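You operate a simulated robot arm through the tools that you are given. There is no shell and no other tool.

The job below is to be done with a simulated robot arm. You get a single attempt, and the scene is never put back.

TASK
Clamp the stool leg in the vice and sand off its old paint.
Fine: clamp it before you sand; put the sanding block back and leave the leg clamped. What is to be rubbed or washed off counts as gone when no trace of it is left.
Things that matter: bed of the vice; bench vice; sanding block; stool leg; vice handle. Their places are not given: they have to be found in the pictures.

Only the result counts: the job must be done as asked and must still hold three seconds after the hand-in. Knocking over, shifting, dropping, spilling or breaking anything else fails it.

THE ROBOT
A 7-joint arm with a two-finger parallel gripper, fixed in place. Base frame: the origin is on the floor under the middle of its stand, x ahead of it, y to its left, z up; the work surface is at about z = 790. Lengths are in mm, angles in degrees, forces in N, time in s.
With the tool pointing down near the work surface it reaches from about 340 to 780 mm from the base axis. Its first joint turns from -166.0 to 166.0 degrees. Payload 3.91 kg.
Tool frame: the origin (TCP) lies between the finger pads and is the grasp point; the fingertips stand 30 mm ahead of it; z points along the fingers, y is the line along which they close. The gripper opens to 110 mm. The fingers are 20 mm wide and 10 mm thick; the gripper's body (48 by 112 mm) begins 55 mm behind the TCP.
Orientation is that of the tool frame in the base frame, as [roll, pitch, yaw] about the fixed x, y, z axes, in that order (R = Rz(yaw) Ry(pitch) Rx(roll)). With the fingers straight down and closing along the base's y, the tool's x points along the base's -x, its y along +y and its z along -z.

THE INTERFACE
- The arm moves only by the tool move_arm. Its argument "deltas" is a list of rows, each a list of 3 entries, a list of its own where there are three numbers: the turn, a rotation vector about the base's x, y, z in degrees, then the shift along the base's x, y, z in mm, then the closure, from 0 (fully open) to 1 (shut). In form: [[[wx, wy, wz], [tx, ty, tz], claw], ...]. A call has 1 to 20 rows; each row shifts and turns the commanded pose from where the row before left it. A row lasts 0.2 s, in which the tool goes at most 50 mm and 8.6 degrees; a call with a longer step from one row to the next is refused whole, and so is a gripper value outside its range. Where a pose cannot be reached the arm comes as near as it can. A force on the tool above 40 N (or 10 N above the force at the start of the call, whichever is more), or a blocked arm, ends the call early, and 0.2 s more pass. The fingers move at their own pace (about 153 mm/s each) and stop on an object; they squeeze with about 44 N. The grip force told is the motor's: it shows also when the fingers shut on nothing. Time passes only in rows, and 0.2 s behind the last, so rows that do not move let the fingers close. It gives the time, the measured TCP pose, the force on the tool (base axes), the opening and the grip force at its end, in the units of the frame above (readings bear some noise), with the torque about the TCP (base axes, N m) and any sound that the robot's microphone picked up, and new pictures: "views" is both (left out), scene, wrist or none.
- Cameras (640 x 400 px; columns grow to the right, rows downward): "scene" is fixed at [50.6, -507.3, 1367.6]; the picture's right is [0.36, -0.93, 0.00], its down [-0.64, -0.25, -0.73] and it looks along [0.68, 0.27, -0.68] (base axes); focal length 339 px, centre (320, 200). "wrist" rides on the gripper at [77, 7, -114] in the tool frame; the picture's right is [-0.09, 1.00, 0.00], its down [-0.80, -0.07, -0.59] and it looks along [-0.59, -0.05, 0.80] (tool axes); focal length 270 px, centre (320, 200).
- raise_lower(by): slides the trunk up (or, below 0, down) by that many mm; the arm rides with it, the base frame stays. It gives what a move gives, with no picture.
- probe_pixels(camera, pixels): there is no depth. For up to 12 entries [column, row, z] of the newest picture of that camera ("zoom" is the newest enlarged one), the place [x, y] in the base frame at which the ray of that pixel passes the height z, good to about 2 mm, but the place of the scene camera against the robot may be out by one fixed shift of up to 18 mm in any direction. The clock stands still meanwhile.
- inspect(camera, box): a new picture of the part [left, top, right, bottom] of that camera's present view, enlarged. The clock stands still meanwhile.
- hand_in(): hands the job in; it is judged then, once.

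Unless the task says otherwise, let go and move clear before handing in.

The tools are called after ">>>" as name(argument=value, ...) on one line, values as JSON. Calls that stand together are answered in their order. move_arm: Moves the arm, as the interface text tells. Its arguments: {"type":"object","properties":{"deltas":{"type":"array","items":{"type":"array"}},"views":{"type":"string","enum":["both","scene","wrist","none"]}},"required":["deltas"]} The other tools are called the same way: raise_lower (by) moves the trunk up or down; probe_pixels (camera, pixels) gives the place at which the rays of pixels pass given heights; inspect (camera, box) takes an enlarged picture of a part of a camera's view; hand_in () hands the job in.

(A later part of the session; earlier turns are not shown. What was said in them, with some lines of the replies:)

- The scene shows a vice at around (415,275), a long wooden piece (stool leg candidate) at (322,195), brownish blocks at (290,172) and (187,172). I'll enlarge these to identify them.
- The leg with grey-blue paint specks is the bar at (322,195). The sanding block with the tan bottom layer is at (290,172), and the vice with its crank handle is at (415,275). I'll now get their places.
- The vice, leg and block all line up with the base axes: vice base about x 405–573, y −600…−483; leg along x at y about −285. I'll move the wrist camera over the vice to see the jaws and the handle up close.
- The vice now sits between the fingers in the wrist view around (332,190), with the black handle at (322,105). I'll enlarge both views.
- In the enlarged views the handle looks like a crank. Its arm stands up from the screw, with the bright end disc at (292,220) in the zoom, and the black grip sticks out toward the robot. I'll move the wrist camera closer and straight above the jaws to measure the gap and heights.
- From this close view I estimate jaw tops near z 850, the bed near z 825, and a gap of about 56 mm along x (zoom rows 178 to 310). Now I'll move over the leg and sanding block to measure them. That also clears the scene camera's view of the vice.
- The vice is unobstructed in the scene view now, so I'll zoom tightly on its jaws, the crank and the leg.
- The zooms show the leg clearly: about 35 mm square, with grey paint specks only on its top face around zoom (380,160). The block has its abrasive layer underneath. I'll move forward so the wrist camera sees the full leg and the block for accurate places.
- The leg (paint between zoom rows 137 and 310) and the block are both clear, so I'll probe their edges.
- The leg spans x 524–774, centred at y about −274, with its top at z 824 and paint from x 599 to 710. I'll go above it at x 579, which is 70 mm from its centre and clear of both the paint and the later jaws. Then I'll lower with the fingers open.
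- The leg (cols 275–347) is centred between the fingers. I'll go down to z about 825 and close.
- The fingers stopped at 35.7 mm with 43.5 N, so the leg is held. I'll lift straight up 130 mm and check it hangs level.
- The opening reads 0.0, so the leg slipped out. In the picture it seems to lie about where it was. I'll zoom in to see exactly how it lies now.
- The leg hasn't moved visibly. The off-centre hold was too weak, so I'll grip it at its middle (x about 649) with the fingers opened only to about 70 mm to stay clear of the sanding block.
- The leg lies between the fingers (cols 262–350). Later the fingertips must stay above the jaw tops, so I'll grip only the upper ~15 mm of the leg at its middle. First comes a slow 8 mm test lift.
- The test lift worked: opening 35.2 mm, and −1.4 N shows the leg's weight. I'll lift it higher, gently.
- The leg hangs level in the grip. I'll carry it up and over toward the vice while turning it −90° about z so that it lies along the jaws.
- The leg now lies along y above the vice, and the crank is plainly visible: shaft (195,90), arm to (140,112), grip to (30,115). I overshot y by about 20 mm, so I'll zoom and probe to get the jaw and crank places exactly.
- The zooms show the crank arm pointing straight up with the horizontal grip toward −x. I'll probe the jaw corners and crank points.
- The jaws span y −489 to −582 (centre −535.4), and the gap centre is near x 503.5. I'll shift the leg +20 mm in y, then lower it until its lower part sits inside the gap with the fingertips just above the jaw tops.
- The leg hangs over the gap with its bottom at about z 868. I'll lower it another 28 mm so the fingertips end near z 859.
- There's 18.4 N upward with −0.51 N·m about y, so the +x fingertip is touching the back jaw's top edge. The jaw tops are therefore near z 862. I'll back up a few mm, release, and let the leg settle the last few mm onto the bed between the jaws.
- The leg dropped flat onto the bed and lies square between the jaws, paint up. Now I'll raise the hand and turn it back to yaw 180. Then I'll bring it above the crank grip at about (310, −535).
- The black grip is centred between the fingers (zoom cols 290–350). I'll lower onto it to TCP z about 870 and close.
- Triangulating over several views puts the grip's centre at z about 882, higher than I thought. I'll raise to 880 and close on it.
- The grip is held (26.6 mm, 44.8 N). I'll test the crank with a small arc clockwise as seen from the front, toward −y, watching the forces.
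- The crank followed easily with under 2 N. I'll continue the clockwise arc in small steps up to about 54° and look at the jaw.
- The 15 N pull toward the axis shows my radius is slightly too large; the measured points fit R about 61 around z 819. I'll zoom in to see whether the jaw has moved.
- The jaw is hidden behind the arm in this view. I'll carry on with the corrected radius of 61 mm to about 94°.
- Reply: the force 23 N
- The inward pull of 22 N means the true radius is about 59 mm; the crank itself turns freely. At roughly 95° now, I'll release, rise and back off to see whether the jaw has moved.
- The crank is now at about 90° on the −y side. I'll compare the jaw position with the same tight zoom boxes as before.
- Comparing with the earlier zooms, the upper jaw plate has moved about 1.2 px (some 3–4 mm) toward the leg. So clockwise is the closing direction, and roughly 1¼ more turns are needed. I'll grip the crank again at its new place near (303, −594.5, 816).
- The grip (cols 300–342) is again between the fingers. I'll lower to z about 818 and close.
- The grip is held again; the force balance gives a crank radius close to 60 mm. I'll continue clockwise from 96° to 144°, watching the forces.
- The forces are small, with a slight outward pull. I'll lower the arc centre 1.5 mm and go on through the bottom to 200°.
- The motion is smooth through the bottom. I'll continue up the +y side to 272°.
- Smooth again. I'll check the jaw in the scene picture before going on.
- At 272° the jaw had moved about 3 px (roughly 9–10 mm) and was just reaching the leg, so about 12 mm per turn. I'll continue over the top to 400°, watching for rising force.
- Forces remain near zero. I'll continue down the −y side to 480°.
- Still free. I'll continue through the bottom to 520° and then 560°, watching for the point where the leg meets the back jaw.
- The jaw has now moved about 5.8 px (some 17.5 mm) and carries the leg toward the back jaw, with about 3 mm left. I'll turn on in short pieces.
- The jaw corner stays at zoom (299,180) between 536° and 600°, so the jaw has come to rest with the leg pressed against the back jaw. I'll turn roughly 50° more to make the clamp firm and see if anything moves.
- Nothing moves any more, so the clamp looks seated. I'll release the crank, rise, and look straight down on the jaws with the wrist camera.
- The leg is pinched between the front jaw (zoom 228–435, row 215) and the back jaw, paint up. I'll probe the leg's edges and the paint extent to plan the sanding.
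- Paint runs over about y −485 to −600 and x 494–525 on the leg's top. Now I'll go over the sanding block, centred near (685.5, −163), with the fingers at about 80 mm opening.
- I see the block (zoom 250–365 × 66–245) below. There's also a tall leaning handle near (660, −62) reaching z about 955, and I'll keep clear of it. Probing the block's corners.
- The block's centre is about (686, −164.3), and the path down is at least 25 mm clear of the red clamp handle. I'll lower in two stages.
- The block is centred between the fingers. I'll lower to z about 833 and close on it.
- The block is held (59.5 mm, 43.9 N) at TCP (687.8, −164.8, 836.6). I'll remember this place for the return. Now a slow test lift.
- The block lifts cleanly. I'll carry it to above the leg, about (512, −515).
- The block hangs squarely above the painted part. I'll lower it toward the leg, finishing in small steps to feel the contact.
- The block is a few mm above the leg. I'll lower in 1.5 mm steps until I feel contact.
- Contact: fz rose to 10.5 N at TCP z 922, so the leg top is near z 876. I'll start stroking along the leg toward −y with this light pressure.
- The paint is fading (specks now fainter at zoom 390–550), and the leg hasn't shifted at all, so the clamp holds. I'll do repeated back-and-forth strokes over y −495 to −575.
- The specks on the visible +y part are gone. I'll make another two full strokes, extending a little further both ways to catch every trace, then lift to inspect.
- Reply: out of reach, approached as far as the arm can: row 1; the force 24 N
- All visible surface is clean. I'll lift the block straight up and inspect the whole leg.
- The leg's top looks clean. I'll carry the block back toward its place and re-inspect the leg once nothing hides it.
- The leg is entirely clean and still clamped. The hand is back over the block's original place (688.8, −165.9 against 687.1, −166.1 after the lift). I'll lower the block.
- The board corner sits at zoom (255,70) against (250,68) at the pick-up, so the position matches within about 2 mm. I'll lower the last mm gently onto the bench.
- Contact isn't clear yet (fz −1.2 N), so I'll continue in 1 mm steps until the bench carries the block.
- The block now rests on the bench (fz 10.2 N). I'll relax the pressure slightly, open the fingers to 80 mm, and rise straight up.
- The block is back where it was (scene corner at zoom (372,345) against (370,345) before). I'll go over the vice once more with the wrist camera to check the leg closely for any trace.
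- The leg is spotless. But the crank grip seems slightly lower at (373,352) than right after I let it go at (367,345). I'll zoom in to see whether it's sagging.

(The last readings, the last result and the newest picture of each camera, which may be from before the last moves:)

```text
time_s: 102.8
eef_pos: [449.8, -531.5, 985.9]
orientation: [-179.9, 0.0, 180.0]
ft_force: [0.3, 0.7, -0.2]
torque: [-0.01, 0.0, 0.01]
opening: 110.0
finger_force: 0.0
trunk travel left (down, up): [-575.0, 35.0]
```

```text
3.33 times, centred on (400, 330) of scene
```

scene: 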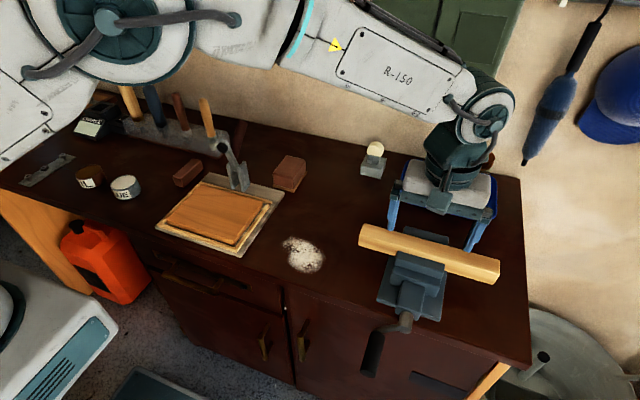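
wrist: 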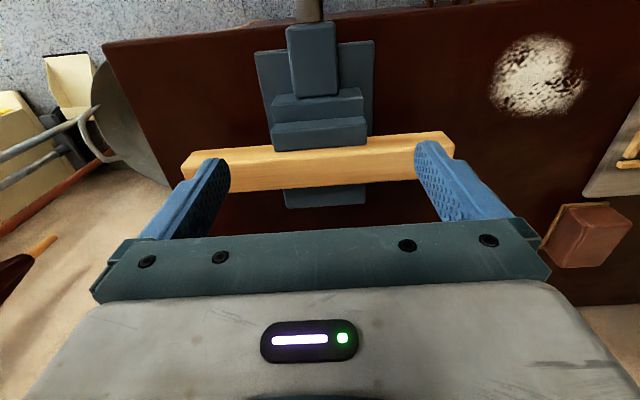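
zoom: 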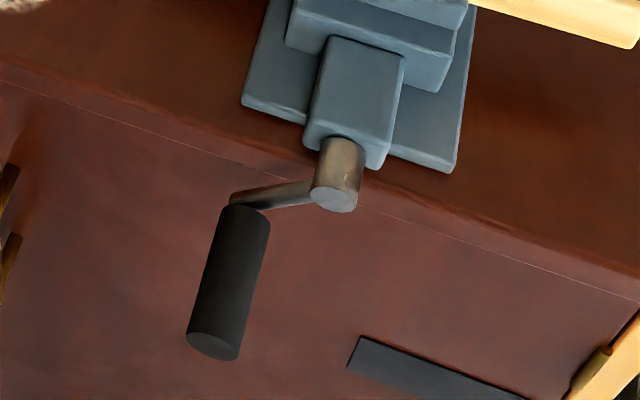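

Over 3 s the crank doesn't move (same pixels), so it only gave slightly during the sanding. I'll compare the jaw with the same zoom box as right after clamping.

>>> inspect(camera="scene", box=[370, 220, 530, 320])

>>> inspect(camera="scene", box=[380, 220, 460, 270])

```text
4.00 times, centred on (450, 270) of scene
```

zoom: 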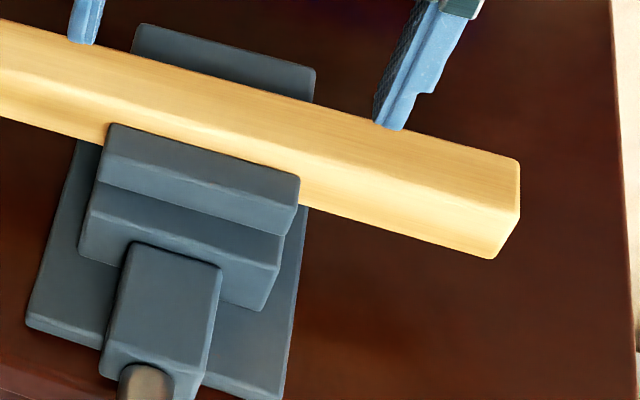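

```text
8.00 times, centred on (420, 245) of scene
```

zoom: 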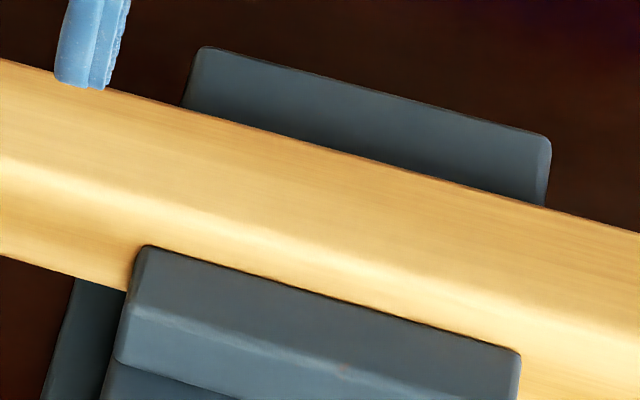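

The jaw and leg are exactly where they were after clamping (corner (299,180), leg end (520,160)). To be sure that no gap remains at the back jaw, I'll turn the wrist camera to look into that joint from behind.

>>> move_arm(deltas=[[[0, 0, -8.2], [9, 1, 0], 0.3], [[0, 0, -8.2], [9, 1, 0], 0.3], [[0, 0, -8.2], [9, 1, 0], 0.3], [[0, 0, -8.2], [9, 1, 0], 0.3], [[0, 0, -8.2], [9, 1, 0], 0.3], [[0, 0, -8.2], [9, 1, 0], 0.3], [[0, 0, -8.2], [9, 1, 0], 0.3], [[0, 0, -8.2], [9, 1, 0], 0.3], [[0, 0, -8.2], [9, 1, 0], 0.3], [[0, 0, -8.2], [9, 1, 0], 0.3], [[0, 0, -8.0], [9, 1, 0], 0.3], [[0, 0, 0], [0, 0, 0], 0.3]], views="both")

>>> inspect(camera="wrist", box=[200, 0, 400, 125])

```text
time_s: 105.4
eef_pos: [550.5, -523.0, 985.9]
orientation: [-180.0, 0.0, 89.8]
ft_force: [0.3, 0.1, -0.5]
torque: [-0.01, 0.0, -0.01]
opening: 76.9
finger_force: 0.0
trunk travel left (down, up): [-575.0, 35.0]
```

scene: 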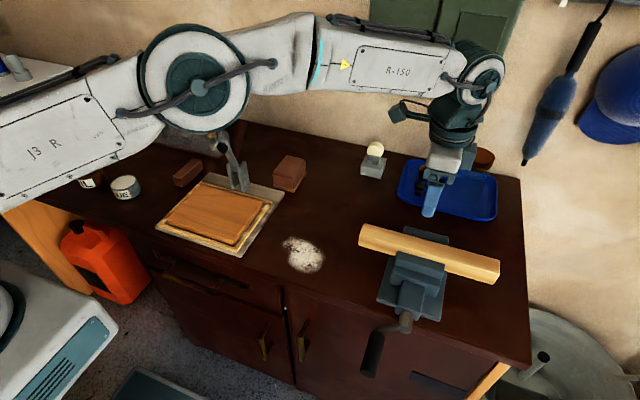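
wrist: 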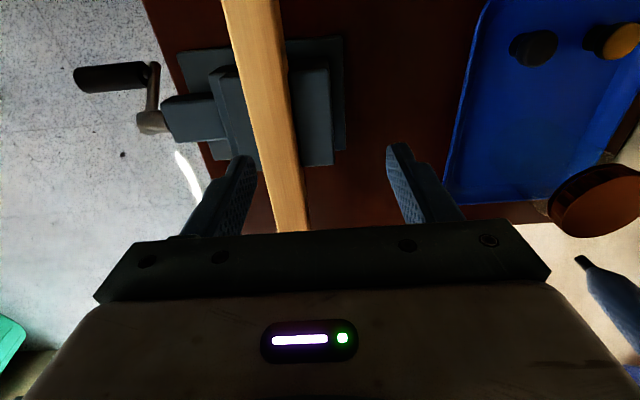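

```text
3.20 times, centred on (300, 62) of wrist
```

zoom: 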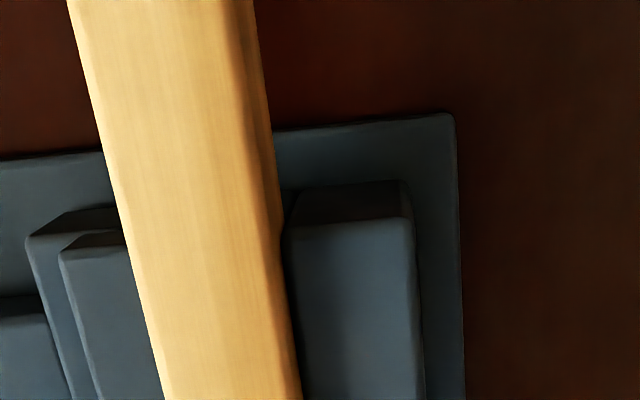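

The leg's back face meets the back jaw around zoom (285,230). I'll take a closer look to confirm contact.

>>> inspect(camera="wrist", box=[260, 40, 350, 180])

>>> inspect(camera="wrist", box=[270, 50, 318, 80])

```text
2.86 times, centred on (305, 110) of wrist
```

zoom: 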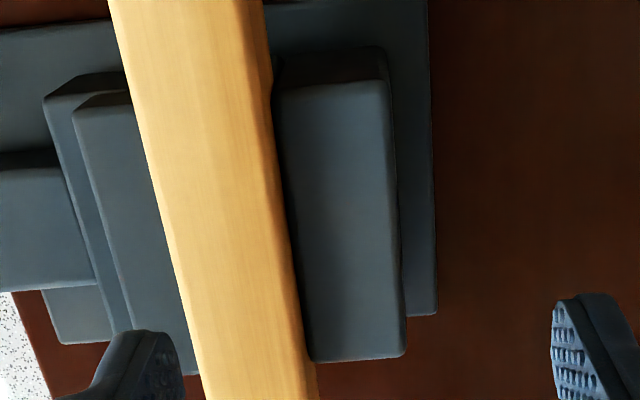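

```text
13.33 times, centred on (294, 65) of wrist
```

zoom: 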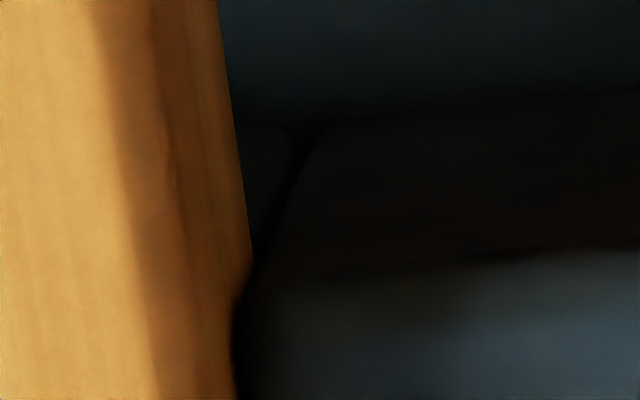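

The leg's back face lies against the back jaw (the jaw edge meets the leg's side with no open slit), so it's truly pinched. I'll move the arm up and away to its starting area and do a last check of the whole scene.

>>> move_arm(deltas=[[[0, 0, 0], [0, 0, 30], 0], [[0, 0, 0], [0, 10, 35], 0], [[0, 0, 0], [-10, 30, 30], 0], [[0, 0, 8], [-15, 30, 20], 0], [[0, 0, 8], [-15, 30, 10], 0], [[0, 0, 8], [-15, 30, 5], 0], [[0, 0, 8], [-15, 30, 0], 0], [[0, 0, 8], [-15, 30, 0], 0], [[0, 0, 8], [-15, 30, 0], 0], [[0, 0, 8], [-15, 30, 0], 0], [[0, 0, 8], [-15, 20, 0], 0], [[0, 0, 8], [0, 0, 0], 0], [[0, 0, 8], [0, 0, 0], 0], [[0, 0, 8], [0, 0, 0], 0], [[0, 0, 2], [0, 0, 0], 0], [[0, 0, 0], [0, 0, 0], 0]], views="both")

>>> inspect(camera="scene", box=[340, 130, 540, 390])

>>> inspect(camera="scene", box=[60, 70, 320, 250])

>>> inspect(camera="scene", box=[340, 270, 460, 390])

```text
time_s: 108.8
eef_pos: [419.1, -252.6, 1115.9]
orientation: [180.0, 0.0, -179.9]
ft_force: [-0.1, -0.1, -0.4]
torque: [-0.03, 0.01, 0.01]
opening: 110.5
finger_force: 0.0
trunk travel left (down, up): [-575.0, 35.0]
```

scene: 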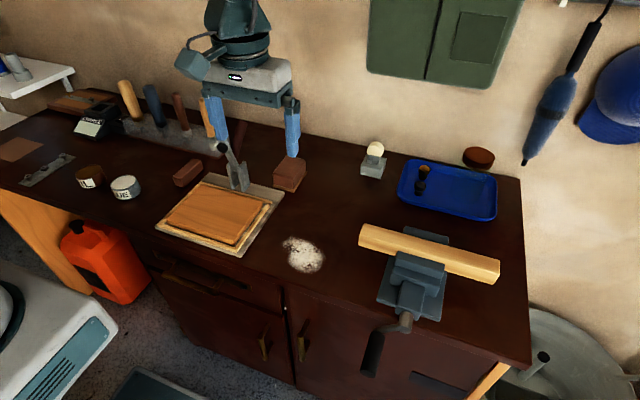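
wrist: 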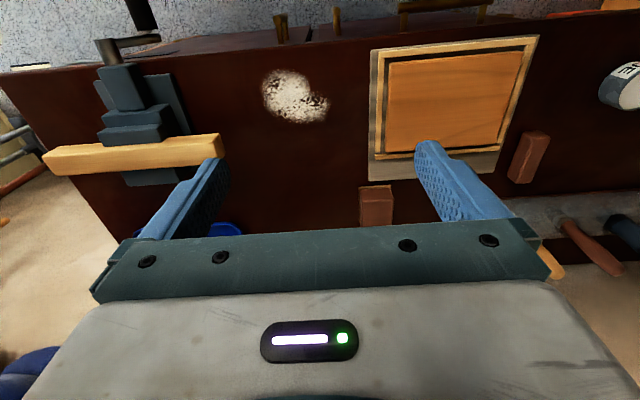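

```text
1.54 times, centred on (440, 260) of scene
```

zoom: 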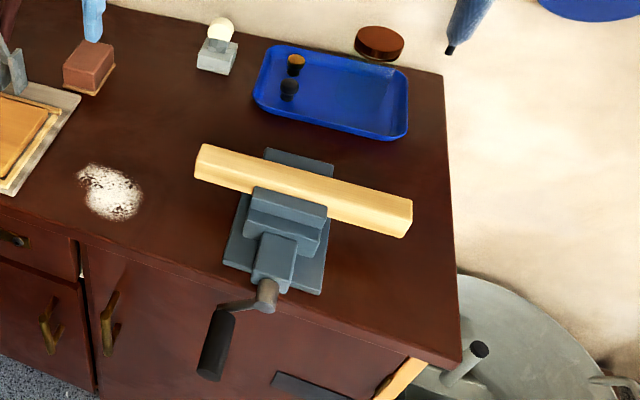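

```text
2.22 times, centred on (190, 160) of scene
```

zoom: 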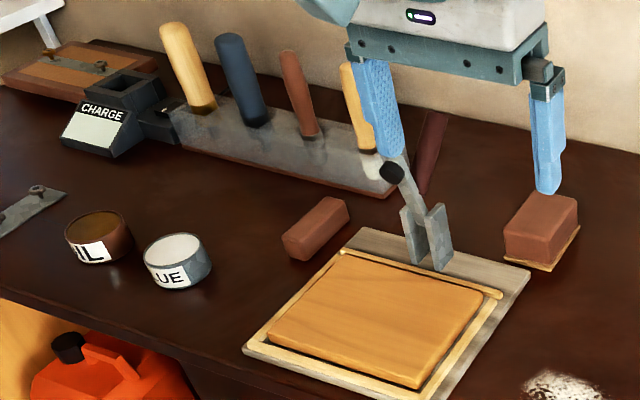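

```text
3.33 times, centred on (400, 330) of scene
```

zoom: 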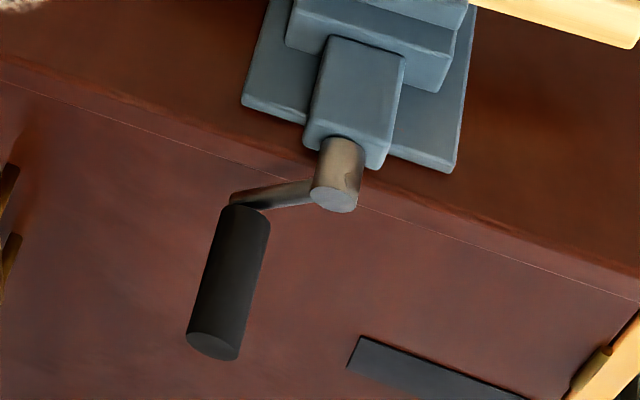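

The scene is as it should be:
- The leg is clean and gripped in the vice, with the crank still at the same pixels (zoom (230,205)).
- The sanding block is back in its place.
- Nothing else has moved, and the arm is clear.

I'm handing in.

>>> hand_in()

```text
The job is handed in.
```

The stool leg is clamped in the vice, its old paint is sanded off, and the sanding block is back in its place. The arm let go and moved clear before I handed in; I haven't seen how the job was judged.

- **Clamping:** I turned the crank clockwise about 1¾ turns until the jaw stopped moving. The leg stayed put through the sanding. The crank slipped back a little during sanding, but the jaw and leg did not shift, and the crank was steady afterwards.
- **Paint:** close-up pictures of the leg's top, the only face I saw paint on, show no trace of it. I couldn't look under the leg or at the faces inside the jaws.
- **Sanding block:** it is within about 2 mm of where it started.
- **First grip:** the leg slipped out of the fingers on my first try at lifting it. It stayed where it lay, and I picked it up again by its middle.
- **Placing the leg:** I let it drop about 1 cm onto the bed of the vice, because the fingers did not fit between the jaws.

Nothing else on the bench looked moved in the last pictures.
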